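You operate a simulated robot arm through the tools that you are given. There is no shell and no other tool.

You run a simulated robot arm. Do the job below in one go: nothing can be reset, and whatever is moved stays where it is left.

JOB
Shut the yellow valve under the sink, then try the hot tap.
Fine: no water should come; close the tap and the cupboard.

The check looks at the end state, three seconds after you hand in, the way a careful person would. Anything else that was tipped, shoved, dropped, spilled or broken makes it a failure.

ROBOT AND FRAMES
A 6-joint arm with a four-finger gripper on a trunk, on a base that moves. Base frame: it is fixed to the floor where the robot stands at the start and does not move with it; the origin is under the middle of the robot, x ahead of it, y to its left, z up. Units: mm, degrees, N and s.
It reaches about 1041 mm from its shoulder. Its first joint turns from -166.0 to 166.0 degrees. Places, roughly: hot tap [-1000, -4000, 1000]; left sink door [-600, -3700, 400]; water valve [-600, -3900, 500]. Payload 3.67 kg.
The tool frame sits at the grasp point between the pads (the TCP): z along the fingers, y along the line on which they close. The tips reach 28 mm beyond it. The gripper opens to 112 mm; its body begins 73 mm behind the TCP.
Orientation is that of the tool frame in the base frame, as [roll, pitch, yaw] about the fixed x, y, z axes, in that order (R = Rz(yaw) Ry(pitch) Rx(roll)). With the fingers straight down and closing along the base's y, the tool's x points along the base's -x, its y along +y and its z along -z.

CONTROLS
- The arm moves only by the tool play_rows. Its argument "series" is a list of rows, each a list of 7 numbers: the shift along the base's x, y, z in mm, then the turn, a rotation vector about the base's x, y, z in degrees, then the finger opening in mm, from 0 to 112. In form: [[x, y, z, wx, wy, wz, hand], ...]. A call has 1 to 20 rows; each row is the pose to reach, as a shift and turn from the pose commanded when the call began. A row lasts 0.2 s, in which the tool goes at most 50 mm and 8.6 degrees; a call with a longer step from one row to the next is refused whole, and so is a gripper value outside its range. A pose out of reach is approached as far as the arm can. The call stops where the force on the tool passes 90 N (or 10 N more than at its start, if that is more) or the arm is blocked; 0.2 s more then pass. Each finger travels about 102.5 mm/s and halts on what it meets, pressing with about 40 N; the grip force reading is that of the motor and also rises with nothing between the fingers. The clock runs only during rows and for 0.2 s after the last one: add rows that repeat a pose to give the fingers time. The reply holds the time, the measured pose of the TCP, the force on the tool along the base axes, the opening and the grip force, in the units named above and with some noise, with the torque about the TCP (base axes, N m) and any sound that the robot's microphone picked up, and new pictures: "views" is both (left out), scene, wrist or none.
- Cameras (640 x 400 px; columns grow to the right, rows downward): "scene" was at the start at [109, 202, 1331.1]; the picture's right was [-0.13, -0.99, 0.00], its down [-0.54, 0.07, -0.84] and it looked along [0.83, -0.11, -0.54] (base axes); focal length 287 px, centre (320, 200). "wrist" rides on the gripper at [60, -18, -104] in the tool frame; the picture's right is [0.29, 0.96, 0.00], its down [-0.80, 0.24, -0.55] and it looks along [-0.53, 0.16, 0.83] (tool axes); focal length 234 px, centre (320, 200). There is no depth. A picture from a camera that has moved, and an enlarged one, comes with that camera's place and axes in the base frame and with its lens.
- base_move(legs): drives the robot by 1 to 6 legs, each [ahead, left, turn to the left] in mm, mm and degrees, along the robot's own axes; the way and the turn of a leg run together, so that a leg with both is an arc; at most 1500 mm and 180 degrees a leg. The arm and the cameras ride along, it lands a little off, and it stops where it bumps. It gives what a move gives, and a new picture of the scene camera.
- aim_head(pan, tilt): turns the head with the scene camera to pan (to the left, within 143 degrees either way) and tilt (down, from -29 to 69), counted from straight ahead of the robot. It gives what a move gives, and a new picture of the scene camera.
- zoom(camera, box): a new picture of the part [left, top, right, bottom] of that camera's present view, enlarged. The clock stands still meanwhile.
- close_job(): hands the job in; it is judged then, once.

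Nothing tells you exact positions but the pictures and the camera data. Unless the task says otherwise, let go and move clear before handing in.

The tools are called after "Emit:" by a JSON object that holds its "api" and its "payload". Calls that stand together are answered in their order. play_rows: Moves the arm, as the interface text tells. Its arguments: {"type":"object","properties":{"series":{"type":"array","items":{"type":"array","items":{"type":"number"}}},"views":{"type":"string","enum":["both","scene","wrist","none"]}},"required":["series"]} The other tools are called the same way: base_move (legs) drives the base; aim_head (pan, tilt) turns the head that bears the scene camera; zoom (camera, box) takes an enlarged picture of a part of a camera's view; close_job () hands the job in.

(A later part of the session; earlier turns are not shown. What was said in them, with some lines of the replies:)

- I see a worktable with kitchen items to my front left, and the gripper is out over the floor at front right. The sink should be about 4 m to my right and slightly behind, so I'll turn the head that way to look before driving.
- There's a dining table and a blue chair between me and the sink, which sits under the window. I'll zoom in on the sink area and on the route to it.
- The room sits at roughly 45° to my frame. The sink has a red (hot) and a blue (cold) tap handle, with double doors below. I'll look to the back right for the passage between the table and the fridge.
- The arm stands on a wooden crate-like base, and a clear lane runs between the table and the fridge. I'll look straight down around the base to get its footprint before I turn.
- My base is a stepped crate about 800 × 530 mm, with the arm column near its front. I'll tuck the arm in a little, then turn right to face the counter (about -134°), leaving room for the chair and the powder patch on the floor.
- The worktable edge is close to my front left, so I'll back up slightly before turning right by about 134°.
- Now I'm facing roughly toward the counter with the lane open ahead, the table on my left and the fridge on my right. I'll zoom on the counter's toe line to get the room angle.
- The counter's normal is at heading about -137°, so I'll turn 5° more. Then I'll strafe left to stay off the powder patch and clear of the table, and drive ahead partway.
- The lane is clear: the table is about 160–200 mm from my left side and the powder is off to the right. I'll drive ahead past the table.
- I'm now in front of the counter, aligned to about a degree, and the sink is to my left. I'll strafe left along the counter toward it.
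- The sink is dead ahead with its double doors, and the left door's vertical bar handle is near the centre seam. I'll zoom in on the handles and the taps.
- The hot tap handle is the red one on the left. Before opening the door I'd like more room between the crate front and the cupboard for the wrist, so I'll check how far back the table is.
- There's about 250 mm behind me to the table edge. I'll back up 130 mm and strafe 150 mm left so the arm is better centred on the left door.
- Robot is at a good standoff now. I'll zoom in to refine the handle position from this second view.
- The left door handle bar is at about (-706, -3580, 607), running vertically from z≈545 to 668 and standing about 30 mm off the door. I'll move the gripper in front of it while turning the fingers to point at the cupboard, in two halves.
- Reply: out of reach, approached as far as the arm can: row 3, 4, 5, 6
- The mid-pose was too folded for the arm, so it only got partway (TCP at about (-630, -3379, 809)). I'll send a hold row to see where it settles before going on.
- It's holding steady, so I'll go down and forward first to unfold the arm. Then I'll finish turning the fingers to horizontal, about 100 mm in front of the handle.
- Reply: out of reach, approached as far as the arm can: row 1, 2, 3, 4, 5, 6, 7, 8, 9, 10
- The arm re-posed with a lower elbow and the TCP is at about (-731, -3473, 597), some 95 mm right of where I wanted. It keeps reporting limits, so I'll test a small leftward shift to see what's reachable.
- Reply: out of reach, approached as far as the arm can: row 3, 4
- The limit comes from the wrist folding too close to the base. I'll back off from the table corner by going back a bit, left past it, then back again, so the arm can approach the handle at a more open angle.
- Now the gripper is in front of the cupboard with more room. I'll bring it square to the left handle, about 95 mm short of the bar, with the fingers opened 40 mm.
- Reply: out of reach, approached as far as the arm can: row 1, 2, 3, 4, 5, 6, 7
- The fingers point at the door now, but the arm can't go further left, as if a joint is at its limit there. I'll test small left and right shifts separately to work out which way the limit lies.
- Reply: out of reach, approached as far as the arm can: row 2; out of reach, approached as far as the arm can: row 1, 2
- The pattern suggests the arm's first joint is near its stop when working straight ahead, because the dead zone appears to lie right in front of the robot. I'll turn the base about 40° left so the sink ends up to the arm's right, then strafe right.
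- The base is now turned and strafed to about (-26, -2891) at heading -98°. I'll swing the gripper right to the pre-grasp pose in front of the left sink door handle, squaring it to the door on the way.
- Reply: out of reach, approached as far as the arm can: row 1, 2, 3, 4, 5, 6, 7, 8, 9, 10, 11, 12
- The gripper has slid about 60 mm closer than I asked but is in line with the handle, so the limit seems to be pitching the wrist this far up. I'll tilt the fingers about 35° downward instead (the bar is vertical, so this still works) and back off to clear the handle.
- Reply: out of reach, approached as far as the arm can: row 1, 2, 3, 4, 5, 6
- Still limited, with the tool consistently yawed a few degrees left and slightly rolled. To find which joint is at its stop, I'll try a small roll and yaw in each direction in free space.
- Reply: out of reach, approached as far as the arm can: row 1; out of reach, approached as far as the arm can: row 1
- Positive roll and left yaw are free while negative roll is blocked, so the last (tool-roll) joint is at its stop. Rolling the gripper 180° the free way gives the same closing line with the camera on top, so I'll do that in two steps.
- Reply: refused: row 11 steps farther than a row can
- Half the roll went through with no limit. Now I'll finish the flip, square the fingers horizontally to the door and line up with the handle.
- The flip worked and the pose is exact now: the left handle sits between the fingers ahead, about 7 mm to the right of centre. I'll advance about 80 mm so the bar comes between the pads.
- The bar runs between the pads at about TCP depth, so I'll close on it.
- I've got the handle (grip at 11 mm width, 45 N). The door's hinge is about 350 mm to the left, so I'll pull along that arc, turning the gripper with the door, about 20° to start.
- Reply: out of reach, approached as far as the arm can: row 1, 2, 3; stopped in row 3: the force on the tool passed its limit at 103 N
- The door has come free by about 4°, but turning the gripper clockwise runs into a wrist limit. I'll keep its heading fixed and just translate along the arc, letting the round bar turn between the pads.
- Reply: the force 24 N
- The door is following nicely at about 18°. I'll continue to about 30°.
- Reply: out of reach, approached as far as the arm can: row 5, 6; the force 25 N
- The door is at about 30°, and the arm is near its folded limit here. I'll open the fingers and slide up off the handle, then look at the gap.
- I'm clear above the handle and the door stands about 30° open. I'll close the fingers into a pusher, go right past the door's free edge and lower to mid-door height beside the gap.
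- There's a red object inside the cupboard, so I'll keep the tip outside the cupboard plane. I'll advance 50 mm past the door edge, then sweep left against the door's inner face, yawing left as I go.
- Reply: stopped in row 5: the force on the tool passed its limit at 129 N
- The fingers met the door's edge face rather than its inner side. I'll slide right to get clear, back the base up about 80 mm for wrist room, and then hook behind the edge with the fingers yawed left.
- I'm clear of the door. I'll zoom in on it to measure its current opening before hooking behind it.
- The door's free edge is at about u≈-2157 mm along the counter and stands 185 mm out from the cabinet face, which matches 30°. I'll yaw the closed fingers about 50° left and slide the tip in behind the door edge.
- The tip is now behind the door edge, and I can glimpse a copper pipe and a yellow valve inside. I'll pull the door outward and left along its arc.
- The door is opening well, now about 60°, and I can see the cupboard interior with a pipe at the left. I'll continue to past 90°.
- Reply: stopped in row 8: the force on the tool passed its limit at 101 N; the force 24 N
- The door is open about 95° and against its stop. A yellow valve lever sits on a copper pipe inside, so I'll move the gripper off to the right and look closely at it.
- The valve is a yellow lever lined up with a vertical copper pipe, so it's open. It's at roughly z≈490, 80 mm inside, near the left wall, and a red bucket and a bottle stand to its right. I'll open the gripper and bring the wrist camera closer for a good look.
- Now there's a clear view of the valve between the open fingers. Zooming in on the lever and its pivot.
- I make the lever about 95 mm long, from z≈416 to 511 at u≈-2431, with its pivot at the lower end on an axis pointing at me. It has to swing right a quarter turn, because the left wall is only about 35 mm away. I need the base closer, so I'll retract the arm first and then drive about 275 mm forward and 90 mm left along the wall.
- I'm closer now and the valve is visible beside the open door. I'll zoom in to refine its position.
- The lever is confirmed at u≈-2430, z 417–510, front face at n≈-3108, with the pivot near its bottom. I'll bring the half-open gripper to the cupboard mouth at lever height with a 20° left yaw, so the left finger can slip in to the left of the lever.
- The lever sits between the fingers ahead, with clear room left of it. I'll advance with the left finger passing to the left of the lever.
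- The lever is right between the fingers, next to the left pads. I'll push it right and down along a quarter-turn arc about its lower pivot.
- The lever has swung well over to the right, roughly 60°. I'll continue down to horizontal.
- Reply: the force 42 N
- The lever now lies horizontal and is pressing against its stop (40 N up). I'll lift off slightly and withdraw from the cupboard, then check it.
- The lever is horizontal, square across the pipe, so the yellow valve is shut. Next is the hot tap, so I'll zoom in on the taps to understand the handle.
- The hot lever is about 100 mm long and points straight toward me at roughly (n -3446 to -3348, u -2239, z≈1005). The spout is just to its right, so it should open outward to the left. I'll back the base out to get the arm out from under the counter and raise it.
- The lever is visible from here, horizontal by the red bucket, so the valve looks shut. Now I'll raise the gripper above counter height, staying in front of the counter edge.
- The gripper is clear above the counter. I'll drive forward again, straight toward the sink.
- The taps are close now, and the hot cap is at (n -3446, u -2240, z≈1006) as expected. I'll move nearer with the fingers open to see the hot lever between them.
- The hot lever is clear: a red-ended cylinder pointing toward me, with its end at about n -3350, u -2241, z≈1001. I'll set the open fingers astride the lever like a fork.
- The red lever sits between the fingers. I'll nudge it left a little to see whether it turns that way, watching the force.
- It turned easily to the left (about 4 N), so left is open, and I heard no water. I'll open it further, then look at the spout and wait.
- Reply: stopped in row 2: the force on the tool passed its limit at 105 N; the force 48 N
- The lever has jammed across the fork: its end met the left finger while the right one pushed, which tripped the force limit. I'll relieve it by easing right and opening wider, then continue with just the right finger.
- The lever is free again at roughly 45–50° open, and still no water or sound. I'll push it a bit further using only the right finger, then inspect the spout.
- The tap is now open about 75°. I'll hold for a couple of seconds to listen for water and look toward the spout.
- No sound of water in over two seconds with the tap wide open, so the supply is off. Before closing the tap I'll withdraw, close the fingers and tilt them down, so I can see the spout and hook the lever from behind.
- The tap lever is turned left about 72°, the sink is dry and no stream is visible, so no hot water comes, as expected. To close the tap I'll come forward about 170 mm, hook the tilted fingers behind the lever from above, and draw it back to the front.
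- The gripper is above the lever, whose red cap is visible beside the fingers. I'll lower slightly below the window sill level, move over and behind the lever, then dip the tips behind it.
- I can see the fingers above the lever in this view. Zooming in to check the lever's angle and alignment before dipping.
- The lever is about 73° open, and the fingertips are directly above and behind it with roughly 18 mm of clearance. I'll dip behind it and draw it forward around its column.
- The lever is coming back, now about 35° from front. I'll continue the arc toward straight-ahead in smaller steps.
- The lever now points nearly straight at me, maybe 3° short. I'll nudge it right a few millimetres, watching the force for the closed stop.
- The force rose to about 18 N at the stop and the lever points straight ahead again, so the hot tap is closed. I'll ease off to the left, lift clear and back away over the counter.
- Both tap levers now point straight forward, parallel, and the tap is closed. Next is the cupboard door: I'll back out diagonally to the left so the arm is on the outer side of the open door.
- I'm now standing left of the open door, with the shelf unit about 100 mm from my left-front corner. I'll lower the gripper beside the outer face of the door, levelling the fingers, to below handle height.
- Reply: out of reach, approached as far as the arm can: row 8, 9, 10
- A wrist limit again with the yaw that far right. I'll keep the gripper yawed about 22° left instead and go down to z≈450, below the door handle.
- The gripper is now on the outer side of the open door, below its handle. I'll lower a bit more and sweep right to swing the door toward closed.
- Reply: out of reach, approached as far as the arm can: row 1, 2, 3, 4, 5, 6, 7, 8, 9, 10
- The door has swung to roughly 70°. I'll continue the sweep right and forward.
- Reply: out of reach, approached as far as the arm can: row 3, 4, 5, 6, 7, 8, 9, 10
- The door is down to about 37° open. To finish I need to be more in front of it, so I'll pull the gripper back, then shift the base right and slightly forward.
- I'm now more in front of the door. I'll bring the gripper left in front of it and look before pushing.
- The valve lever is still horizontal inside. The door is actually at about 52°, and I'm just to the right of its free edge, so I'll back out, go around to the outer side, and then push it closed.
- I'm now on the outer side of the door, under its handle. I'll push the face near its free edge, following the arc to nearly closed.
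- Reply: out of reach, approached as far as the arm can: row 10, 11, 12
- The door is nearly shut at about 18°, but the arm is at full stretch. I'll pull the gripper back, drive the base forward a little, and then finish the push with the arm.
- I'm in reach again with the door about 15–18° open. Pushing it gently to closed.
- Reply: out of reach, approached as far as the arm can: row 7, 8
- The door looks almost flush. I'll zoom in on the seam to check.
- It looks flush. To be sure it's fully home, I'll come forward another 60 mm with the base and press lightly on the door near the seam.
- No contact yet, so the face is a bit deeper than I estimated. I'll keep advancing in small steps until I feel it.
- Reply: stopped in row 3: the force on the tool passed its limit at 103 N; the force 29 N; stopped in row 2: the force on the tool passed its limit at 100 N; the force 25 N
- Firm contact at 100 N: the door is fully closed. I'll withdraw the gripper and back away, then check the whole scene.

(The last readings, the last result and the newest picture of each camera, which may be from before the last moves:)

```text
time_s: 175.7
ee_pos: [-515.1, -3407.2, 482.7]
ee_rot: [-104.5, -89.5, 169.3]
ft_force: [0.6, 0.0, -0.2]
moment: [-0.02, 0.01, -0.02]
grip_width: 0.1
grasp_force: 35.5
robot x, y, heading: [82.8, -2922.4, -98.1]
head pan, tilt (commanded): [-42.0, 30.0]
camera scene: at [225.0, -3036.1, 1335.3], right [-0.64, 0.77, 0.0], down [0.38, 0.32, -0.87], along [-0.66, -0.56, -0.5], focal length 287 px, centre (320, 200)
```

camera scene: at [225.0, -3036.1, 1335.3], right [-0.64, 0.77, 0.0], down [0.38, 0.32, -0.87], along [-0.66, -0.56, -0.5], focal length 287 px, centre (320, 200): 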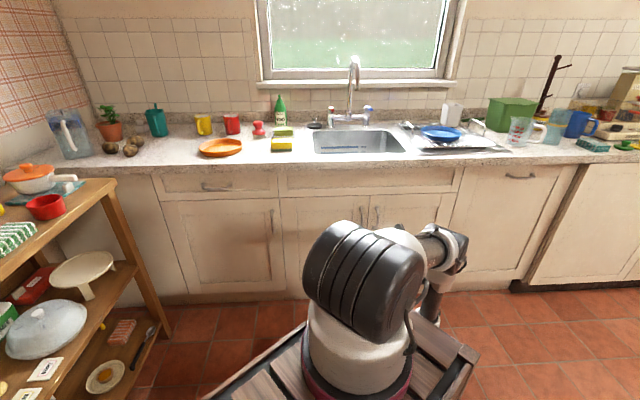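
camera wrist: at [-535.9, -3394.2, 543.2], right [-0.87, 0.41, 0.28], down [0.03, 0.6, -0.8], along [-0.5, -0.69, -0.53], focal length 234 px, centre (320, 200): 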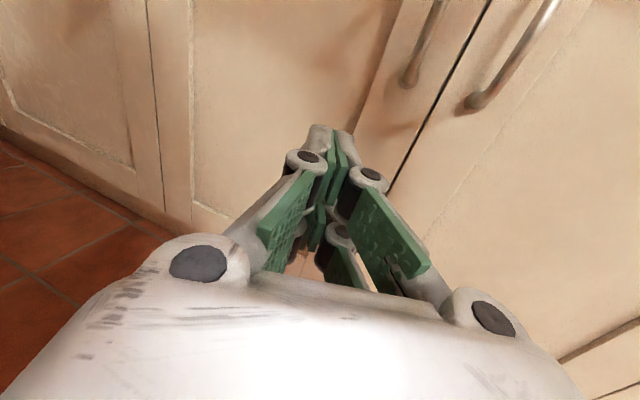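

Emit:
{"api": "zoom", "payload": {"camera": "scene", "box": [300, 45, 400, 160]}}

Emit:
{"api": "zoom", "payload": {"camera": "scene", "box": [260, 150, 480, 288]}}

Emit:
{"api": "zoom", "payload": {"camera": "scene", "box": [40, 90, 340, 278]}}

```text
3.48 times, centred on (350, 102) of scene
camera zoom: at [225.0, -3036.1, 1335.3], right [-0.64, 0.77, 0.0], down [0.38, 0.32, -0.87], along [-0.66, -0.56, -0.5], focal length 999 px, centre (216, 539)
```

zoom: 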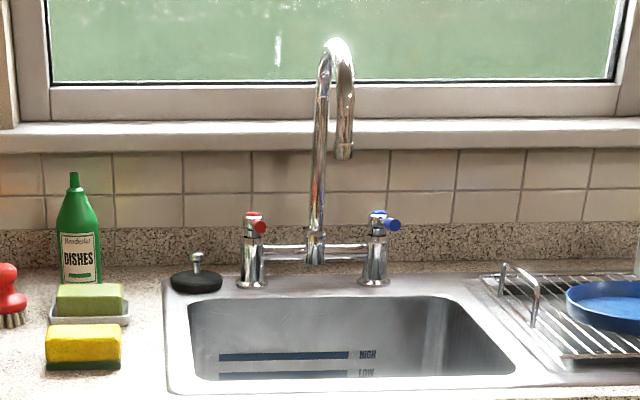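

```text
2.90 times, centred on (370, 219) of scene
camera zoom: at [225.0, -3036.1, 1335.3], right [-0.64, 0.77, 0.0], down [0.38, 0.32, -0.87], along [-0.66, -0.56, -0.5], focal length 832 px, centre (175, 145)
```

zoom: 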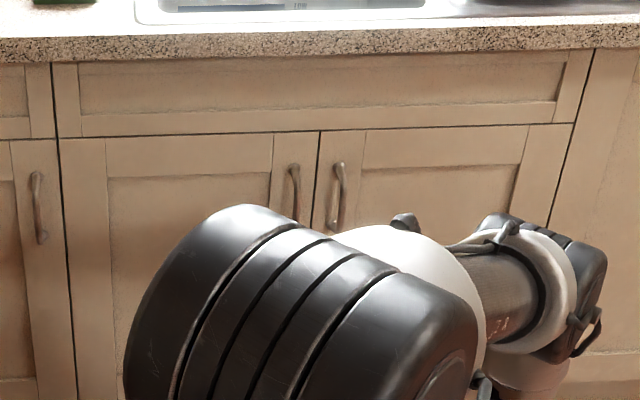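

```text
2.13 times, centred on (190, 184) of scene
camera zoom: at [225.0, -3036.1, 1335.3], right [-0.64, 0.77, 0.0], down [0.38, 0.32, -0.87], along [-0.66, -0.56, -0.5], focal length 611 px, centre (597, 234)
```

zoom: 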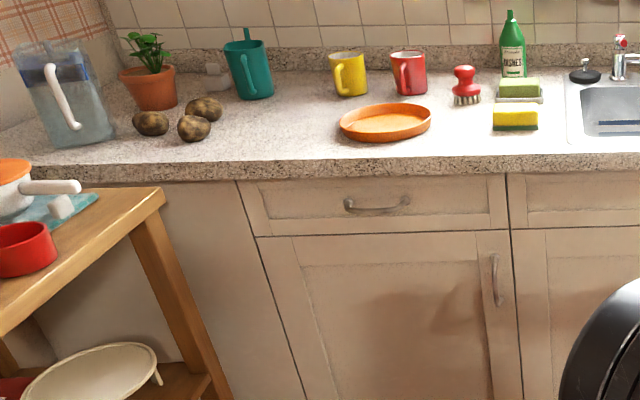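

Everything looks right: the yellow valve's lever was last seen horizontal (shut), and the hot tap lever is back in line with the cold one. The sink is dry, both cupboard doors are flush, the counter items are in place, and the gripper is clear. Handing in.

Emit:
{"api": "close_job", "payload": {}}

```text
The job is handed in.
```

The job is done and handed in: the yellow valve is shut, no hot water came when I tried the tap, and the tap and cupboard are closed again.

- **Valve:** I turned the yellow lever a quarter turn until it hit its stop. It now lies square across the pipe.
- **Hot tap:** I opened it about 75° and held it there for over two seconds. I heard no water and the sink stayed dry, though the arm was blocking the camera's view of the spout during the hold. I then turned it back to its closed stop, in line with the cold lever.
- **Cupboard:** The left door is pushed fully shut and sits flush with the right one.

Turning the tap and moving the door tripped the arm's force limit a few times. I checked the sink and counter afterwards, and nothing there had been tipped or moved. The robot is clear of everything.
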